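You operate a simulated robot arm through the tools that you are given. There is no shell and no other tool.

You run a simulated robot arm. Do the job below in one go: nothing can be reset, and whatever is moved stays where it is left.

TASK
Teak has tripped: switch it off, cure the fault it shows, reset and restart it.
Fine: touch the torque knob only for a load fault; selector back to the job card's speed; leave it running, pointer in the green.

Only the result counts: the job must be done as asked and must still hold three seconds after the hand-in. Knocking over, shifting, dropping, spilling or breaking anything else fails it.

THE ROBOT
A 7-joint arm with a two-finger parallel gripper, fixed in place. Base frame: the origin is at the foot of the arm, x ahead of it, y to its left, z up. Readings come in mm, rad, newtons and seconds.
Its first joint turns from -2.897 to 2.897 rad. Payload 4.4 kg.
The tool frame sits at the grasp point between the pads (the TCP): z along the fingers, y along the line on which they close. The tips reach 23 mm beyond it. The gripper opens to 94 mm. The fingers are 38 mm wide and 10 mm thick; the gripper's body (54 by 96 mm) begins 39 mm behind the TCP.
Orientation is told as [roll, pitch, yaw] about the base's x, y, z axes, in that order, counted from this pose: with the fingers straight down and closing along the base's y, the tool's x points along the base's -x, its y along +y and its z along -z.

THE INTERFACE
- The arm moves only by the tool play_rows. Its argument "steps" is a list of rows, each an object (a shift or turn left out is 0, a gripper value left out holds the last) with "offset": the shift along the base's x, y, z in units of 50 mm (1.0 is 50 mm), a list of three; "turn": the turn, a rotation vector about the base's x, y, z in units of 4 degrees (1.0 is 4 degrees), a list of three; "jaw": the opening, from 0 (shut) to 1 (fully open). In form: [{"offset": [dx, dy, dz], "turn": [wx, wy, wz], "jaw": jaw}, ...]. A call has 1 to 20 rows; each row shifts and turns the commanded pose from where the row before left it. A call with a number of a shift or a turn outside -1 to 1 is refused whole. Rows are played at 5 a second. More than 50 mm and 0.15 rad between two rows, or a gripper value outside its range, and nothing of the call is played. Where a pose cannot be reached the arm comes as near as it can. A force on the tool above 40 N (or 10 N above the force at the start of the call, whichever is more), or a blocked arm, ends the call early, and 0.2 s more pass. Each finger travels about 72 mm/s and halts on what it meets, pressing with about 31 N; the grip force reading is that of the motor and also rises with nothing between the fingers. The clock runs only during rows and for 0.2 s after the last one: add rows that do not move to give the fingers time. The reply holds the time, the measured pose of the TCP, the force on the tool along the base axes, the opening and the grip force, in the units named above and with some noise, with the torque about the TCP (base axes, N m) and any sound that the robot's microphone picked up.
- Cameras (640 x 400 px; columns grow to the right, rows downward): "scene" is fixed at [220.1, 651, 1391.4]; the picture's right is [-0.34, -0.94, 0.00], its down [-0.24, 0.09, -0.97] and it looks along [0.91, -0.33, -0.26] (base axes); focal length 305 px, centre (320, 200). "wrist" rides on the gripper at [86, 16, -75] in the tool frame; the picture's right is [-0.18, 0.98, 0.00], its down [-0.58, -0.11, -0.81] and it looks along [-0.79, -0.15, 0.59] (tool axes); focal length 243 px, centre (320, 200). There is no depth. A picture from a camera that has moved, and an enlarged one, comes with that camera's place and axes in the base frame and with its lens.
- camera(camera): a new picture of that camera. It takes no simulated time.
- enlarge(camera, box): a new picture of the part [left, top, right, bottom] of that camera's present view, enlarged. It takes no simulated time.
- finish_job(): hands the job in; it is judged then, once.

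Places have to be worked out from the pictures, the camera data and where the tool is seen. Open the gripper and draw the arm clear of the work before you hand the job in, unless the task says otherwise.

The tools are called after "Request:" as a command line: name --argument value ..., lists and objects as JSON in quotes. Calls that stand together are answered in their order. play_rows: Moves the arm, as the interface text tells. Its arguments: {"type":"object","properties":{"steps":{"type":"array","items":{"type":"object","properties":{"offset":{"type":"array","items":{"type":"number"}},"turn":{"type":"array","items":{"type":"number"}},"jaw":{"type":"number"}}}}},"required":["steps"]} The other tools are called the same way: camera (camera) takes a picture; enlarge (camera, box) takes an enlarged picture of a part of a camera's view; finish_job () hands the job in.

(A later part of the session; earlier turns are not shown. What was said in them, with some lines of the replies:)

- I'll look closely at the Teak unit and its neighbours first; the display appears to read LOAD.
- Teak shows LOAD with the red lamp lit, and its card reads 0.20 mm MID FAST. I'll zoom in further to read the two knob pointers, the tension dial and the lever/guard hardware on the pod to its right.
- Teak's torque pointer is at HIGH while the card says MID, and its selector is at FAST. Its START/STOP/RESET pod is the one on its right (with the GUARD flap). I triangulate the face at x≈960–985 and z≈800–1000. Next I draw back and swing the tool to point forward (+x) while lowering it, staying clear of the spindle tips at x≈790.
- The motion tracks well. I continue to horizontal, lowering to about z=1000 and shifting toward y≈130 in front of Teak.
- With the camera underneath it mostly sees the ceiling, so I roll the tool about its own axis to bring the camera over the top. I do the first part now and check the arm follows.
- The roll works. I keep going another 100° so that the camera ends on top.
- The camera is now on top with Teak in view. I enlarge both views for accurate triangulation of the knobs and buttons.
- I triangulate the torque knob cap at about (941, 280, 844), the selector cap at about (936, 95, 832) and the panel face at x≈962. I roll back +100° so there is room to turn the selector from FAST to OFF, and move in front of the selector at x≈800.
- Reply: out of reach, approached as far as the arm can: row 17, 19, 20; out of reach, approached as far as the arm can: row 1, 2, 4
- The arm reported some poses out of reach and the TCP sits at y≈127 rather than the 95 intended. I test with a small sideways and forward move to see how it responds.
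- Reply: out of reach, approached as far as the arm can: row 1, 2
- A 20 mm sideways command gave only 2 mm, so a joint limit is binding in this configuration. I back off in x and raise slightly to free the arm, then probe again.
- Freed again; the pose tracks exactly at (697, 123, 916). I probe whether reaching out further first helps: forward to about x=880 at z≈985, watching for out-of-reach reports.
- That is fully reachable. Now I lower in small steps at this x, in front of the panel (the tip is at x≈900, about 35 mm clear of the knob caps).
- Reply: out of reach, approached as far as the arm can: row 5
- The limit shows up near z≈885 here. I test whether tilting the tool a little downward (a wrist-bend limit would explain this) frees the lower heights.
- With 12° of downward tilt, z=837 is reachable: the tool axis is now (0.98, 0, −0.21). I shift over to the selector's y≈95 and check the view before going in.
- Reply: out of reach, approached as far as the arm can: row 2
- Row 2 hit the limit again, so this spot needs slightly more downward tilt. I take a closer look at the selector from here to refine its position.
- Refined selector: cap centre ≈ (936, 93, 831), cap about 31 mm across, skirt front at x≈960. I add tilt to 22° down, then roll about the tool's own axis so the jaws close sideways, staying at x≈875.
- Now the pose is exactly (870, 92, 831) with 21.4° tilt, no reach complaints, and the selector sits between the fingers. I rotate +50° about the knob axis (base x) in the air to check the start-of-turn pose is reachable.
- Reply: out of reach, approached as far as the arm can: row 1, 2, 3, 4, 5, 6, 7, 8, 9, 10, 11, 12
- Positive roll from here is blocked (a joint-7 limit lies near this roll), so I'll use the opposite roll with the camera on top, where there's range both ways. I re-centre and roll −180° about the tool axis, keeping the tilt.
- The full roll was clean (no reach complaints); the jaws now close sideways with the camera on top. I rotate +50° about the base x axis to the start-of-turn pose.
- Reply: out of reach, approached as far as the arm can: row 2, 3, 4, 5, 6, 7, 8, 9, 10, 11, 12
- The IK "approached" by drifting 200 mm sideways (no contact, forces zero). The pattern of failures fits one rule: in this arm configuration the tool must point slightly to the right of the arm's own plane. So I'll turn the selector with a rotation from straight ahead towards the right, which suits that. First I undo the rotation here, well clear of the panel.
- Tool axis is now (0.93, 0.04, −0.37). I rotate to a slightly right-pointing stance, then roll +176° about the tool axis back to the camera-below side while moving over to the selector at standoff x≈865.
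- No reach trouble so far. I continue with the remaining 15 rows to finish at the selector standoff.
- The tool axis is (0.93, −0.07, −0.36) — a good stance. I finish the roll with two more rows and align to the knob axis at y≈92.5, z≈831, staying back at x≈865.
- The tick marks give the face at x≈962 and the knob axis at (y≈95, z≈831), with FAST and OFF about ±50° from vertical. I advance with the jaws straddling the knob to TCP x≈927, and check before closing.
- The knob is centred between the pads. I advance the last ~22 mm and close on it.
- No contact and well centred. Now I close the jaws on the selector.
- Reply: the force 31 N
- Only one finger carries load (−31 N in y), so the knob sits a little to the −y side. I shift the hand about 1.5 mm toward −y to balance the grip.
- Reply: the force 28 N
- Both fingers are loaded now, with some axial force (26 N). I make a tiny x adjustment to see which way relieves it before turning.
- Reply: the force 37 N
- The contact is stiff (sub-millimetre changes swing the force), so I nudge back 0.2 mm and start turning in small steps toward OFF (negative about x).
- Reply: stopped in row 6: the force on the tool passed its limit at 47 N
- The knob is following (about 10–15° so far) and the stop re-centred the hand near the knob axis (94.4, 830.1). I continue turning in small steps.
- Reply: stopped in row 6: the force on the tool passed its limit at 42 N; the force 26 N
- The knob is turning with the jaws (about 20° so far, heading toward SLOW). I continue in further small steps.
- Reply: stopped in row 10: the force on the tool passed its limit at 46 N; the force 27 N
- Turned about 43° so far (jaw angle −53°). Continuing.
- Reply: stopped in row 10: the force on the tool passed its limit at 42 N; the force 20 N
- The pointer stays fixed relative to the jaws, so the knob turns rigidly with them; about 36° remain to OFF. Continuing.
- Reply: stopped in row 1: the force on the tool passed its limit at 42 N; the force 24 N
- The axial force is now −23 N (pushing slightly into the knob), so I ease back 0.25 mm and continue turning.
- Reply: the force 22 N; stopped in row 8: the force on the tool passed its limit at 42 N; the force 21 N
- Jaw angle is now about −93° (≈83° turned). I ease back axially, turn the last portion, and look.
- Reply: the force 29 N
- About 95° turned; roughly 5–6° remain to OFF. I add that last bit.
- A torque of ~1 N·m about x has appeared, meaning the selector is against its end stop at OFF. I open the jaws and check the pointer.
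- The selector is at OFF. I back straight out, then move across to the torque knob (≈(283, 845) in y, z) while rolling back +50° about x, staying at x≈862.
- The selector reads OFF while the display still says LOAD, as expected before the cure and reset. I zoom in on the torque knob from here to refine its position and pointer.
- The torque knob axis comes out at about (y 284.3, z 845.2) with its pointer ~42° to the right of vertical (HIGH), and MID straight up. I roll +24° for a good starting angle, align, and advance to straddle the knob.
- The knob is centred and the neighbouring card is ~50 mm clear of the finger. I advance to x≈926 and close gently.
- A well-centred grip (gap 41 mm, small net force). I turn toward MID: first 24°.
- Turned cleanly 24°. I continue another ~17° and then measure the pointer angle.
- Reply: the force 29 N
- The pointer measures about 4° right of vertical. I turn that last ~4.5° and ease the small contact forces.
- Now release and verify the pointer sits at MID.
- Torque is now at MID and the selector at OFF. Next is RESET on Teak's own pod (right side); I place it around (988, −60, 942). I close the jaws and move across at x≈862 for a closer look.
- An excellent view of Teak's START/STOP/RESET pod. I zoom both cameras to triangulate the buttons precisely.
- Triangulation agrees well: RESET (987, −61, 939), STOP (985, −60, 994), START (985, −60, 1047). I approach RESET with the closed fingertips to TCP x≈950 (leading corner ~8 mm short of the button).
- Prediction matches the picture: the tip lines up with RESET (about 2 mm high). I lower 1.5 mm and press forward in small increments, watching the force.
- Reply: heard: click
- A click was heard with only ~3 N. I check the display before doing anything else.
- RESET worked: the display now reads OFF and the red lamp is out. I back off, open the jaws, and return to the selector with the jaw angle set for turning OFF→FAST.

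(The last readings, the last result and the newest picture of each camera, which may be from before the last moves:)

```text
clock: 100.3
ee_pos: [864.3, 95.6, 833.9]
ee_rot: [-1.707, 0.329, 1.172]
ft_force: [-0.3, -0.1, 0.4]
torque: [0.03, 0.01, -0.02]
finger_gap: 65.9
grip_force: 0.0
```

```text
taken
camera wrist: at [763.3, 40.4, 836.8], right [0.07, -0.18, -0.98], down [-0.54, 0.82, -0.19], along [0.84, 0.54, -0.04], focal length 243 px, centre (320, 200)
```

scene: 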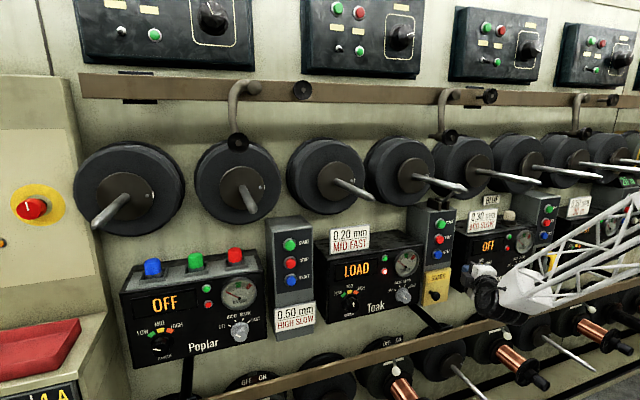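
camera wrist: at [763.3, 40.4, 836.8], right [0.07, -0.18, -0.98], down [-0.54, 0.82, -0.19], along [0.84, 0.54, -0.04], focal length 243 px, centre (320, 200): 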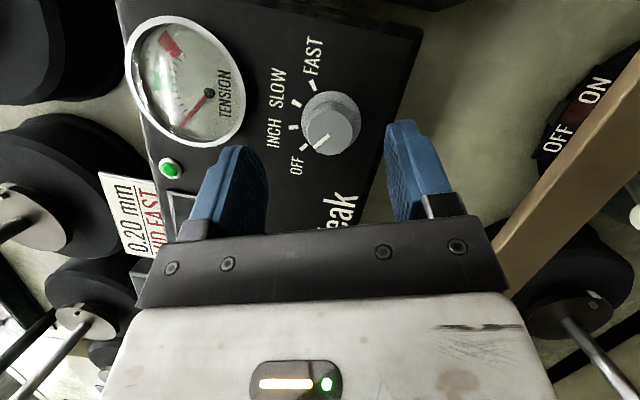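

The knob sits about 2.5 mm below the jaw centre, so I lower by that, advance to straddle it, and close.

Request:
play_rows --steps '[{"offset": [0.3, -0.02, -0.05]}, {"offset": [0.3, 0, 0]}, {"offset": [0.3, 0, 0]}, {"offset": [0.2, 0, 0]}, {"offset": [0.13, 0, 0]}, {}]'

Request:
enlarge --camera "wrist" --box '[230, 80, 430, 240]'

```text
clock: 101.7
ee_pos: [924.1, 94.0, 831.9]
ee_rot: [-1.706, 0.328, 1.171]
ft_force: [0.1, 0.4, -0.4]
torque: [0.02, 0.01, 0.02]
finger_gap: 65.9
grip_force: 0.0
```

```text
2.50 times, centred on (330, 160) of wrist
camera zoom: at [823.7, 39.3, 833.9], right [0.07, -0.18, -0.98], down [-0.54, 0.82, -0.19], along [0.84, 0.54, -0.04], focal length 606 px, centre (295, 300)
```

zoom: 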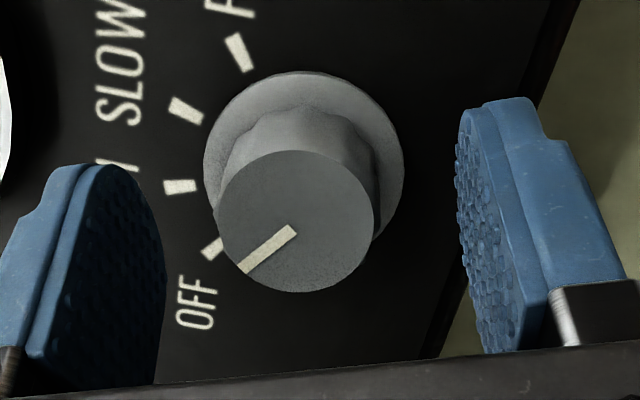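

Centred, pointer at OFF. I close and begin turning toward FAST (+ about x) in small steps.

Request:
play_rows --steps '[{"offset": [0.03, 0, 0], "jaw": 0.5}, {"jaw": 0.3}, {"jaw": 0.0}, {}, {}]'

```text
clock: 102.9
ee_pos: [926.5, 96.0, 832.0]
ee_rot: [-1.707, 0.328, 1.172]
ft_force: [-9.0, 5.8, 10.8]
torque: [0.14, -0.25, 0.16]
finger_gap: 37.0
grip_force: 45.2
```

Good balanced grip (gap 37 mm). Now I turn toward FAST.

Request:
play_rows --steps '[{"turn": [0.6, 0, 0]}, {"turn": [0.6, 0, 0]}, {"turn": [0.6, 0, 0]}, {"turn": [0.6, 0, 0]}, {"turn": [0.6, 0, 0]}, {"turn": [0.6, 0, 0]}, {"turn": [0.6, 0, 0]}, {"turn": [0.6, 0, 0]}, {"turn": [0.6, 0, 0]}, {"turn": [0.6, 0, 0]}, {"turn": [0.6, 0, 0]}, {"turn": [0.6, 0, 0]}, {"turn": [0.6, 0, 0]}, {"turn": [0.6, 0, 0]}]'

Request:
enlarge --camera "wrist" --box '[230, 80, 430, 240]'

```text
clock: 105.9
ee_pos: [926.6, 95.5, 833.0]
ee_rot: [-1.484, -0.217, 1.185]
ft_force: [0.3, 18.6, 12.1]
torque: [0.02, -0.42, 0.69]
finger_gap: 37.2
grip_force: 45.5
```

```text
2.50 times, centred on (330, 160) of wrist
camera zoom: at [825.3, 47.1, 803.6], right [0.07, 0.39, -0.92], down [-0.54, 0.79, 0.3], along [0.84, 0.47, 0.27], focal length 606 px, centre (295, 300)
```

zoom: 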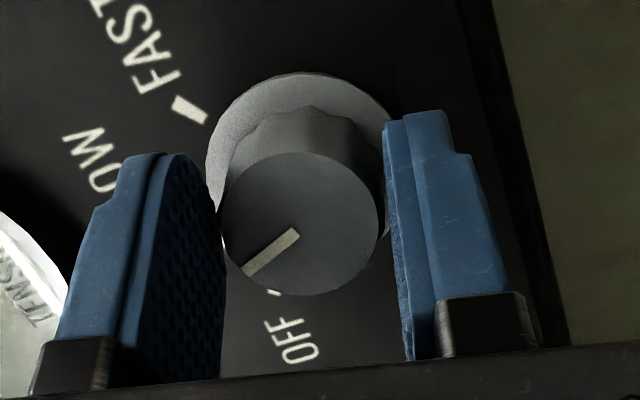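

Turning cleanly (34° so far). Continuing.

Request:
play_rows --steps '[{"offset": [0, 0.003, 0.002], "turn": [0.6, 0, 0]}, {"turn": [0.6, 0, 0]}, {"turn": [0.6, 0, 0]}, {"turn": [0.6, 0, 0]}, {"turn": [0.6, 0, 0]}, {"turn": [0.6, 0, 0]}, {"turn": [0.6, 0, 0]}, {"turn": [0.6, 0, 0]}, {"turn": [0.6, 0, 0]}, {"turn": [0.6, 0, 0]}, {"turn": [0.6, 0, 0]}, {"turn": [0.6, 0, 0]}, {"turn": [0.6, 0, 0]}, {"turn": [0.6, 0, 0]}]'

Request:
enlarge --camera "wrist" --box '[230, 80, 430, 240]'

Request:
enlarge --camera "scene" --box '[320, 230, 440, 320]'

```text
clock: 107.5
ee_pos: [926.1, 95.1, 830.5]
ee_rot: [-1.364, -0.476, 1.143]
ft_force: [11.5, 1.4, -5.8]
torque: [0.01, 0.24, 0.05]
finger_gap: 37.1
grip_force: 44.7
stopped in row 7: the force on the tool passed its limit at 41 N (the readings are from after the stop); the commanded pose is now the measured one
```

```text
2.50 times, centred on (330, 160) of wrist
camera zoom: at [825.2, 56.8, 791.3], right [0.07, 0.63, -0.77], down [-0.54, 0.68, 0.51], along [0.84, 0.38, 0.39], focal length 606 px, centre (295, 300)
```

zoom: 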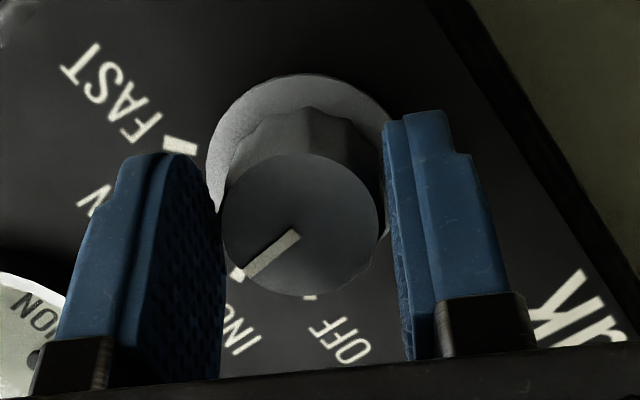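

```text
4.44 times, centred on (380, 275) of scene
camera zoom: at [220.1, 651.0, 1391.4], right [-0.34, -0.94, 0.0], down [-0.24, 0.09, -0.97], along [0.91, -0.33, -0.26], focal length 1355 px, centre (53, -133)
```

zoom: 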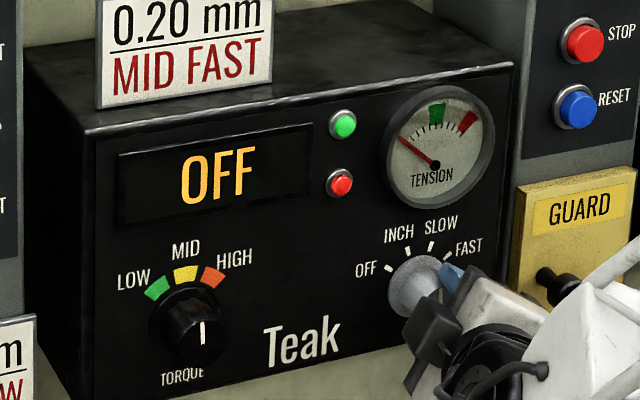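

Half way (50° turned). Continuing toward FAST.

Request:
play_rows --steps '[{"turn": [0.6, 0, 0]}, {"turn": [0.6, 0, 0]}, {"turn": [0.6, 0, 0]}, {"turn": [0.6, 0, 0]}, {"turn": [0.6, 0, 0]}, {"turn": [0.6, 0, 0]}, {"turn": [0.6, 0, 0]}, {"turn": [0.6, 0, 0]}, {"turn": [0.6, 0, 0]}, {"turn": [0.6, 0, 0]}]'

```text
clock: 109.8
ee_pos: [926.7, 95.4, 832.9]
ee_rot: [-1.109, -0.842, 0.983]
ft_force: [12.0, 4.6, -5.1]
torque: [-0.01, 0.32, 0.16]
finger_gap: 37.3
grip_force: 45.1
stopped in row 10: the force on the tool passed its limit at 43 N (the readings are from after the stop); the commanded pose is now the measured one
```

Request:
play_rows --steps '[{"turn": [0.6, 0, 0]}, {"turn": [0.6, 0, 0]}, {"turn": [0.6, 0, 0]}, {"turn": [0.6, 0, 0]}, {"turn": [0.6, 0, 0]}, {"turn": [0.6, 0, 0]}, {"turn": [0.6, 0, 0]}, {"turn": [0.6, 0, 0]}]'

Request:
enlarge --camera "wrist" --box '[230, 80, 430, 240]'

```text
clock: 111.2
ee_pos: [925.2, 94.4, 832.3]
ee_rot: [-0.845, -1.03, 0.769]
ft_force: [15.3, 4.6, -8.1]
torque: [-0.01, 0.38, 0.1]
finger_gap: 37.1
grip_force: 45.5
stopped in row 7: the force on the tool passed its limit at 45 N (the readings are from after the stop); the commanded pose is now the measured one
```

```text
2.50 times, centred on (330, 160) of wrist
camera zoom: at [824.9, 89.3, 776.4], right [0.07, 0.97, -0.22], down [-0.54, 0.22, 0.82], along [0.84, 0.06, 0.54], focal length 606 px, centre (295, 300)
```

zoom: 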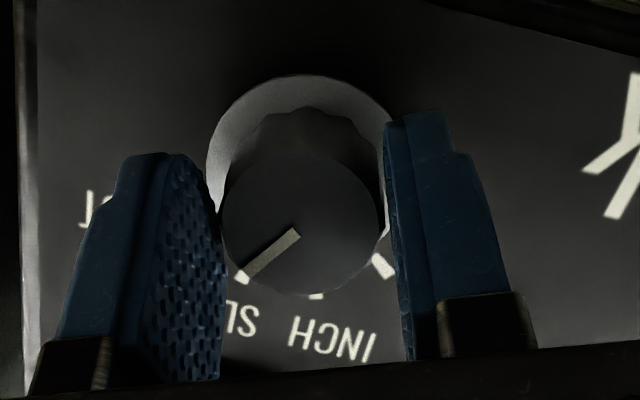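

About 87° turned; the pointer is near the SLOW–FAST gap. I add the last ~13°, watching for the end-stop torque.

Request:
play_rows --steps '[{"offset": [0.002, 0, 0], "turn": [0.6, 0, 0]}, {"turn": [0.6, 0, 0]}, {"turn": [0.6, 0, 0]}, {"turn": [0.6, 0, 0]}, {"turn": [0.6, 0, 0]}, {}]'

Request:
enlarge --camera "wrist" --box '[230, 80, 430, 240]'

Request:
enlarge --camera "scene" --box '[320, 230, 440, 320]'

```text
clock: 111.6
ee_pos: [925.0, 95.3, 832.2]
ee_rot: [-0.803, -1.051, 0.735]
ft_force: [19.4, 1.7, -8.8]
torque: [-0.04, 0.46, 0.3]
finger_gap: 37.3
grip_force: 44.8
stopped in row 1: the force on the tool passed its limit at 46 N (the readings are from after the stop); the commanded pose is now the measured one
```

```text
2.50 times, centred on (330, 160) of wrist
camera zoom: at [824.8, 90.9, 776.4], right [0.07, 0.98, -0.19], down [-0.53, 0.2, 0.82], along [0.84, 0.05, 0.54], focal length 606 px, centre (295, 300)
```

zoom: 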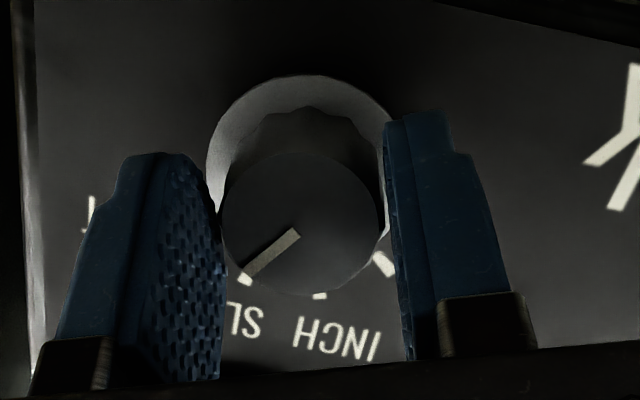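

```text
4.44 times, centred on (380, 275) of scene
camera zoom: at [220.1, 651.0, 1391.4], right [-0.34, -0.94, 0.0], down [-0.24, 0.09, -0.97], along [0.91, -0.33, -0.26], focal length 1355 px, centre (53, -133)
```

zoom: 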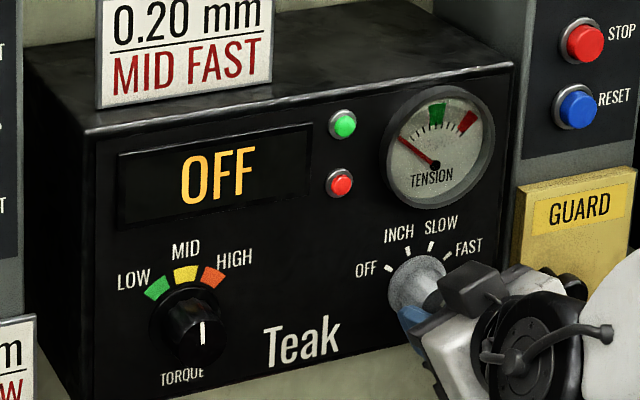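

Axial force is +19 N, so I relieve it by 0.2 mm forward and then continue the turn.

Request:
play_rows --steps '[{"offset": [0.004, 0, 0]}, {}]'

Request:
play_rows --steps '[{"turn": [0.5, 0, 0]}, {"turn": [0.5, 0, 0]}, {"turn": [0.5, 0, 0]}, {"turn": [0.5, 0, 0]}, {"turn": [0.5, 0, 0]}]'

```text
clock: 112.2
ee_pos: [924.9, 95.0, 832.6]
ee_rot: [-0.803, -1.05, 0.733]
ft_force: [14.1, 2.3, -9.9]
torque: [0.0, 0.01, 0.02]
finger_gap: 37.1
grip_force: 45.3
```

```text
clock: 113.4
ee_pos: [926.9, 95.4, 831.8]
ee_rot: [-0.482, -1.15, 0.444]
ft_force: [13.4, -27.5, -5.1]
torque: [0.02, 0.24, -0.33]
finger_gap: 36.8
grip_force: 44.9
```

Request:
enlarge --camera "wrist" --box '[230, 80, 430, 240]'

```text
2.50 times, centred on (330, 160) of wrist
camera zoom: at [824.9, 100.9, 776.4], right [0.07, 1.0, -0.02], down [-0.54, 0.05, 0.84], along [0.84, -0.05, 0.54], focal length 606 px, centre (295, 300)
```

zoom: 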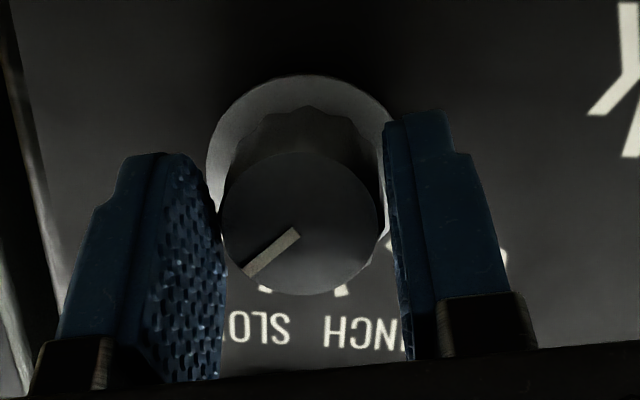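

The jaws show ~99° turned. I relieve the sideways load and nudge 2° more to be sure of the FAST stop, then release and look.

Request:
play_rows --steps '[{"offset": [0, -0.005, 0]}, {"turn": [0.4, 0, 0]}, {}]'

Request:
play_rows --steps '[{"jaw": 0.55}, {"jaw": 0.7}, {}]'

Request:
enlarge --camera "wrist" --box '[230, 80, 430, 240]'

```text
clock: 114.2
ee_pos: [926.2, 93.5, 832.0]
ee_rot: [-0.418, -1.159, 0.389]
ft_force: [26.5, -23.8, -9.1]
torque: [0.01, 0.07, -0.3]
finger_gap: 37.3
grip_force: 45.0
```

```text
clock: 115.0
ee_pos: [925.6, 95.2, 831.6]
ee_rot: [-0.42, -1.161, 0.391]
ft_force: [-0.1, -0.1, -0.4]
torque: [0.02, 0.02, 0.01]
finger_gap: 65.8
grip_force: 0.1
```

```text
2.50 times, centred on (330, 160) of wrist
camera zoom: at [824.5, 102.4, 777.1], right [0.07, 1.0, 0.01], down [-0.53, 0.03, 0.84], along [0.84, -0.06, 0.54], focal length 606 px, centre (295, 300)
```

zoom: 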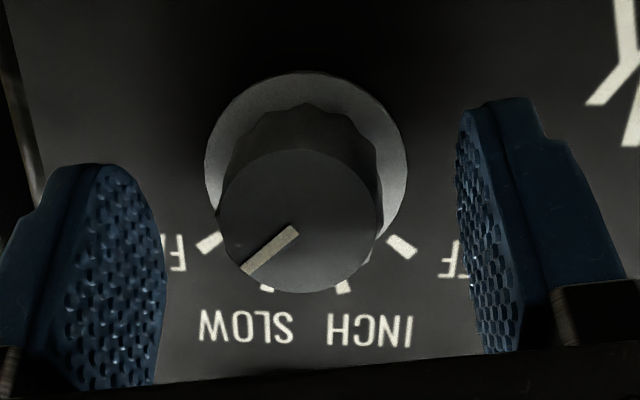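

The pointer measures ~48°, matching FAST (originally ~49.5°). I retract and check the display, then go to START.

Request:
play_rows --steps '[{"offset": [-0.4, 0, 0]}, {"offset": [-0.5, 0, 0]}, {"offset": [-0.4, 0, 0]}, {}]'

Request:
enlarge --camera "scene" --box '[320, 200, 480, 320]'

Request:
enlarge --camera "wrist" --box '[220, 60, 420, 200]'

```text
clock: 116.0
ee_pos: [860.1, 93.3, 832.0]
ee_rot: [-0.421, -1.162, 0.391]
ft_force: [0.2, -0.3, 0.2]
torque: [-0.01, 0.01, -0.01]
finger_gap: 66.0
grip_force: 0.1
```

```text
3.33 times, centred on (400, 260) of scene
camera zoom: at [220.1, 651.0, 1391.4], right [-0.34, -0.94, 0.0], down [-0.24, 0.09, -0.97], along [0.91, -0.33, -0.26], focal length 1016 px, centre (53, 0)
```

zoom: 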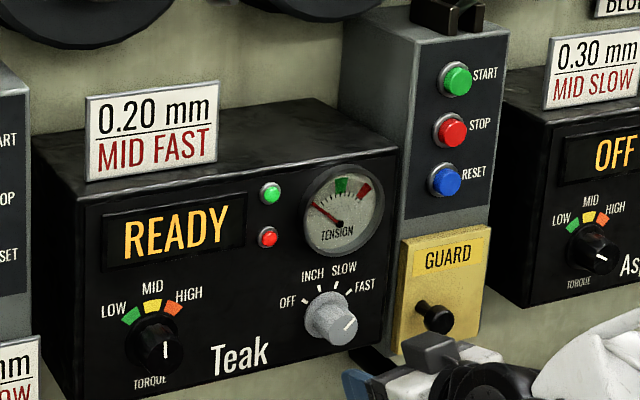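

```text
2.86 times, centred on (320, 130) of wrist
camera zoom: at [758.1, 100.7, 777.2], right [0.07, 1.0, 0.01], down [-0.53, 0.03, 0.84], along [0.84, -0.06, 0.54], focal length 693 px, centre (320, 400)
```

zoom: 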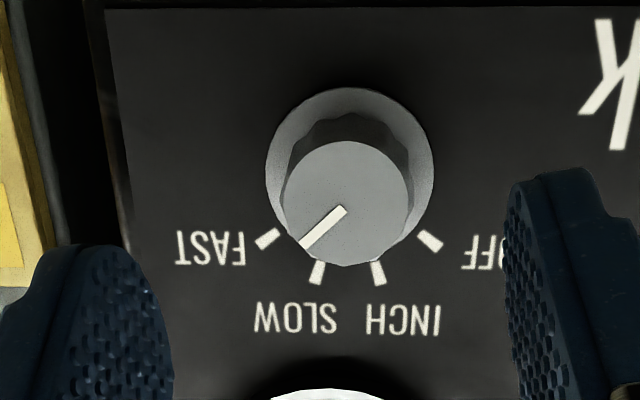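

The display reads READY, with torque at MID and the selector at FAST (pointer parallel to the FAST tick). Now I close the jaws, re-roll to the button-pressing pose, and move in front of START.

Request:
play_rows --steps '[{"offset": [0, -0.163, 0.2247], "turn": [-0.98, 0, 0], "jaw": 0.3}, {"offset": [0, -0.163, 0.2247], "turn": [-0.98, 0, 0], "jaw": 0.0}, {"offset": [0, -0.163, 0.2247], "turn": [-0.98, 0, 0]}, {"offset": [0, -0.163, 0.2247], "turn": [-0.98, 0, 0]}, {"offset": [0, -0.163, 0.2247], "turn": [-0.98, 0, 0]}, {"offset": [0, -0.163, 0.2247], "turn": [-0.98, 0, 0]}, {"offset": [0, -0.163, 0.2247], "turn": [-0.98, 0, 0]}, {"offset": [0, -0.163, 0.2247], "turn": [-0.98, 0, 0]}, {"offset": [0, -0.163, 0.2247], "turn": [-0.98, 0, 0]}, {"offset": [0, -0.163, 0.2247], "turn": [-0.98, 0, 0]}, {"offset": [0, -0.163, 0.2247], "turn": [-0.98, 0, 0]}, {"offset": [0, -0.163, 0.2247], "turn": [-0.98, 0, 0]}, {"offset": [0, -0.163, 0.2247], "turn": [-0.98, 0, 0]}, {"offset": [0, -0.163, 0.2247], "turn": [-0.98, 0, 0]}, {"offset": [0, -0.163, 0.2247], "turn": [-0.98, 0, 0]}, {"offset": [0, -0.163, 0.2247], "turn": [-0.98, 0, 0]}, {"offset": [0, -0.163, 0.2247], "turn": [-0.98, 0, 0]}, {"offset": [0, -0.163, 0.2247], "turn": [-0.98, 0, 0]}, {"offset": [0, -0.163, 0.2247], "turn": [-0.98, 0, 0]}, {}]'

Request:
camera --camera "wrist"

Request:
camera --camera "scene"

```text
clock: 120.2
ee_pos: [859.7, -61.5, 1043.9]
ee_rot: [-1.529, -0.099, 1.191]
ft_force: [0.2, -0.8, 1.3]
torque: [-0.01, 0.0, 0.0]
finger_gap: 0.1
grip_force: 31.1
```

```text
taken
camera wrist: at [759.0, -112.2, 1022.6], right [0.07, 0.27, -0.96], down [-0.54, 0.82, 0.2], along [0.84, 0.5, 0.2], focal length 243 px, centre (320, 200)
```

wrist: 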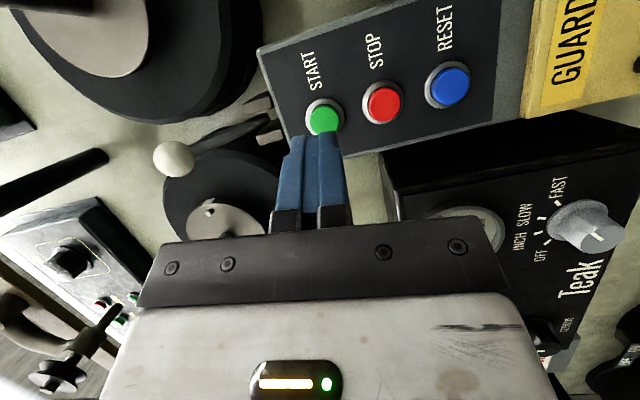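

```text
taken
```

scene: 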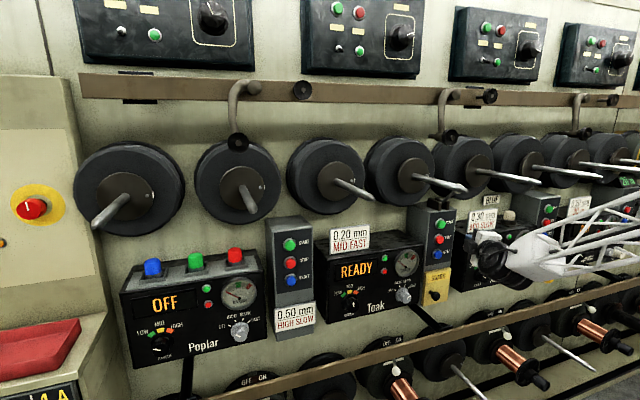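

Everything lines up with START, and the white-ball lever is well above the hand. I advance to TCP x≈946, just short of the button.

Request:
play_rows --steps '[{"offset": [0.5, 0, 0]}, {"offset": [0.5, 0, 0]}, {"offset": [0.4, 0, 0]}, {"offset": [0.3, 0, 0]}, {}]'

Request:
enlarge --camera "wrist" --box '[220, 80, 420, 230]'

```text
clock: 121.4
ee_pos: [945.4, -62.7, 1046.0]
ee_rot: [-1.531, -0.1, 1.189]
ft_force: [-0.1, 0.8, -0.6]
torque: [0.0, 0.01, 0.01]
finger_gap: 0.0
grip_force: 30.5
```

```text
2.67 times, centred on (320, 155) of wrist
camera zoom: at [844.0, -113.6, 1024.4], right [0.07, 0.28, -0.96], down [-0.53, 0.82, 0.2], along [0.84, 0.5, 0.2], focal length 647 px, centre (320, 320)
```

zoom: 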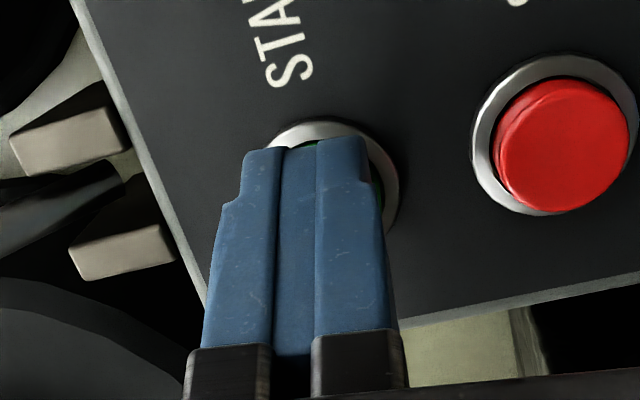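

The tip covers START squarely. I press forward in the same small increments as for RESET.

Request:
play_rows --steps '[{"offset": [0.1, 0.02, -0.02]}, {"offset": [0.1, 0, 0]}, {"offset": [0.06, 0, 0]}, {"offset": [0.06, 0, 0]}]'

Request:
enlarge --camera "scene" --box '[320, 200, 480, 320]'

```text
clock: 122.4
ee_pos: [961.2, -60.1, 1044.9]
ee_rot: [-1.532, -0.1, 1.192]
ft_force: [-3.1, -1.1, -0.5]
torque: [-0.01, 0.02, -0.02]
finger_gap: 0.0
grip_force: 31.2
heard: click
```

```text
3.33 times, centred on (400, 260) of scene
camera zoom: at [220.1, 651.0, 1391.4], right [-0.34, -0.94, 0.0], down [-0.24, 0.09, -0.97], along [0.91, -0.33, -0.26], focal length 1016 px, centre (53, 0)
```

zoom: 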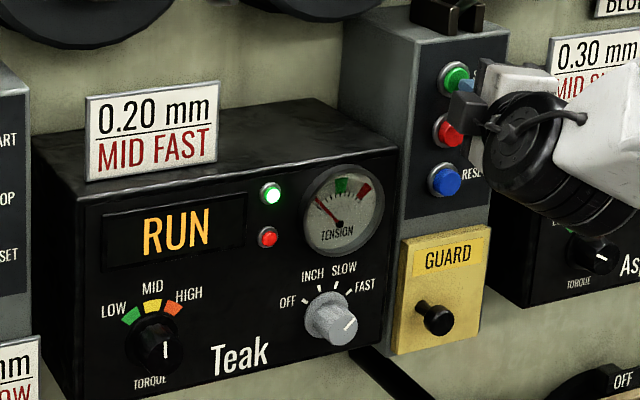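

The display shows RUN with the green lamp lit. I back off the button and watch the tension pointer.

Request:
play_rows --steps '[{"offset": [-0.3, 0, 0]}, {"offset": [-0.5, 0, 0]}, {"offset": [-0.5, 0, 0]}, {"offset": [-0.5, 0, 0]}, {"offset": [-0.6, 0, 0]}, {}, {}]'

Request:
enlarge --camera "scene" --box '[320, 200, 480, 320]'

```text
clock: 124.0
ee_pos: [841.8, -58.3, 1044.4]
ee_rot: [-1.531, -0.099, 1.191]
ft_force: [0.3, 0.1, 0.2]
torque: [-0.04, -0.01, -0.02]
finger_gap: 0.0
grip_force: 30.7
```

```text
3.33 times, centred on (400, 260) of scene
camera zoom: at [220.1, 651.0, 1391.4], right [-0.34, -0.94, 0.0], down [-0.24, 0.09, -0.97], along [0.91, -0.33, -0.26], focal length 1016 px, centre (53, 0)
```

zoom: 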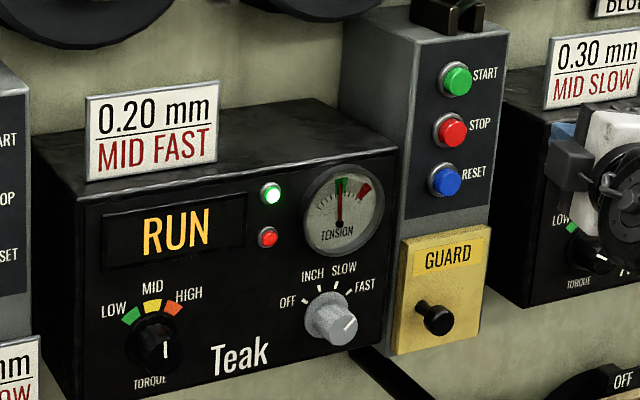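

RUN is lit and the tension pointer is in the green. I open the gripper, draw the arm well back, and let several seconds pass to confirm it holds.

Request:
play_rows --steps '[{"offset": [-0.7, 0, 0]}, {"offset": [-0.7, 0, 0], "jaw": 0.5}, {"offset": [-0.7, 0, 0], "jaw": 1.0}, {"offset": [-0.7, 0, 0]}, {"offset": [-0.7, 0, 0]}, {}, {}, {}, {}, {}, {}, {}, {}, {}, {}, {}, {}, {}, {}, {}]'

Request:
enlarge --camera "scene" --box '[320, 200, 480, 320]'

Request:
camera --camera "scene"

```text
clock: 128.2
ee_pos: [669.7, -62.1, 1043.8]
ee_rot: [-1.533, -0.1, 1.192]
ft_force: [0.4, -0.9, 0.1]
torque: [0.02, 0.0, 0.02]
finger_gap: 94.2
grip_force: 0.0
```

```text
3.33 times, centred on (400, 260) of scene
camera zoom: at [220.1, 651.0, 1391.4], right [-0.34, -0.94, 0.0], down [-0.24, 0.09, -0.97], along [0.91, -0.33, -0.26], focal length 1016 px, centre (53, 0)
```

zoom: 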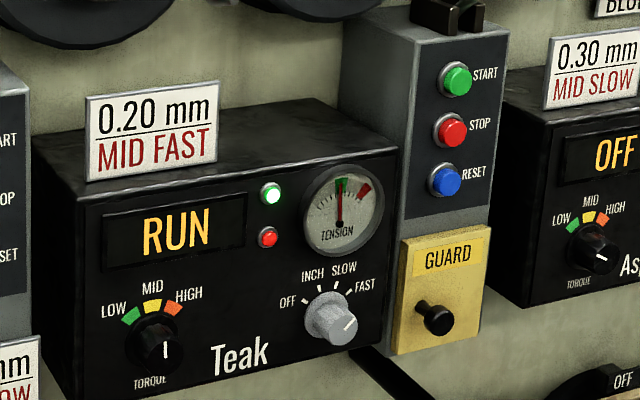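

```text
taken
```

scene: 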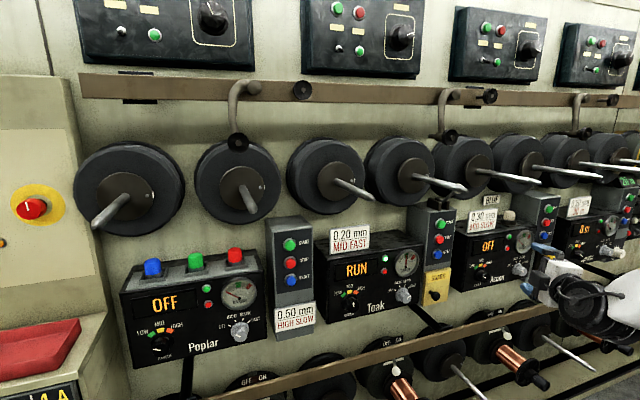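

After more than 5 s Teak is still in RUN with the pointer in the green. One last check that the neighbouring units are unchanged before handing in.

Request:
enlarge --camera "scene" --box '[440, 180, 640, 300]'

Request:
enlarge --camera "scene" --box '[110, 210, 330, 370]'

```text
3.20 times, centred on (540, 240) of scene
camera zoom: at [220.1, 651.0, 1391.4], right [-0.34, -0.94, 0.0], down [-0.24, 0.09, -0.97], along [0.91, -0.33, -0.26], focal length 976 px, centre (-384, 72)
```

zoom: 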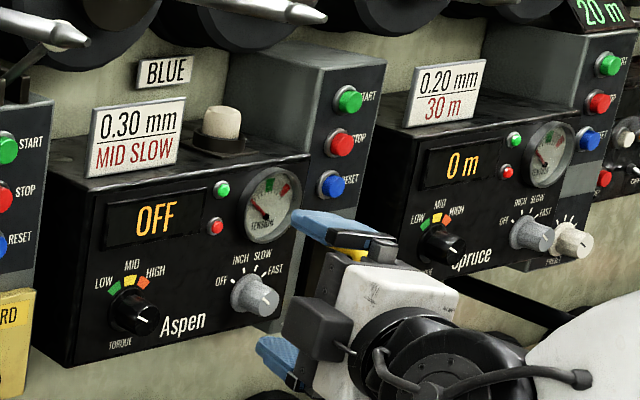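

```text
2.50 times, centred on (220, 290) of scene
camera zoom: at [220.1, 651.0, 1391.4], right [-0.34, -0.94, 0.0], down [-0.24, 0.09, -0.97], along [0.91, -0.33, -0.26], focal length 762 px, centre (570, -25)
```

zoom: 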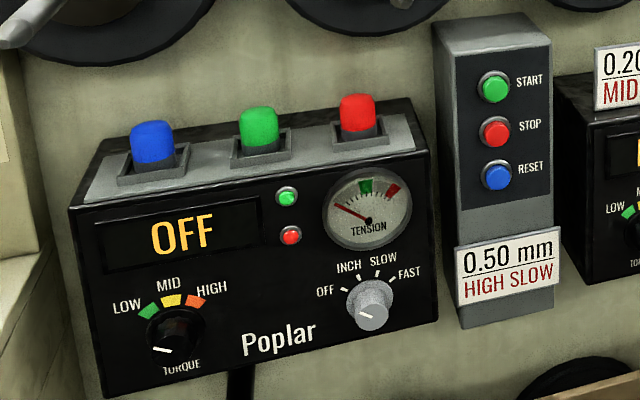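

Poplar, Aspen and Spruce look unchanged. Teak is running at FAST with torque on MID and the pointer in the green; the gripper is open and the arm is clear. I hand the job in.

Request:
finish_job

```text
The job is handed in.
```

Teak is running again and I've handed the job in. The display shows RUN, the green lamp is lit and the tension pointer is in the green. It had held like that for about five seconds when I last checked.

- **Fault:** Teak showed LOAD, with the torque knob at HIGH while its job card says MID FAST.
- **Steps taken:** I turned the selector to OFF, set the torque knob to MID and pressed RESET. With the selector back at FAST the display went to READY, and I pressed START.
- **Surroundings:** The panels on Poplar, Aspen and Spruce look unchanged. The gripper is open and the arm is drawn back from the panel.

While positioning in front of the selector, the arm ran out of reach and drifted about 200 mm sideways. The force readings stayed at zero and it touched nothing.
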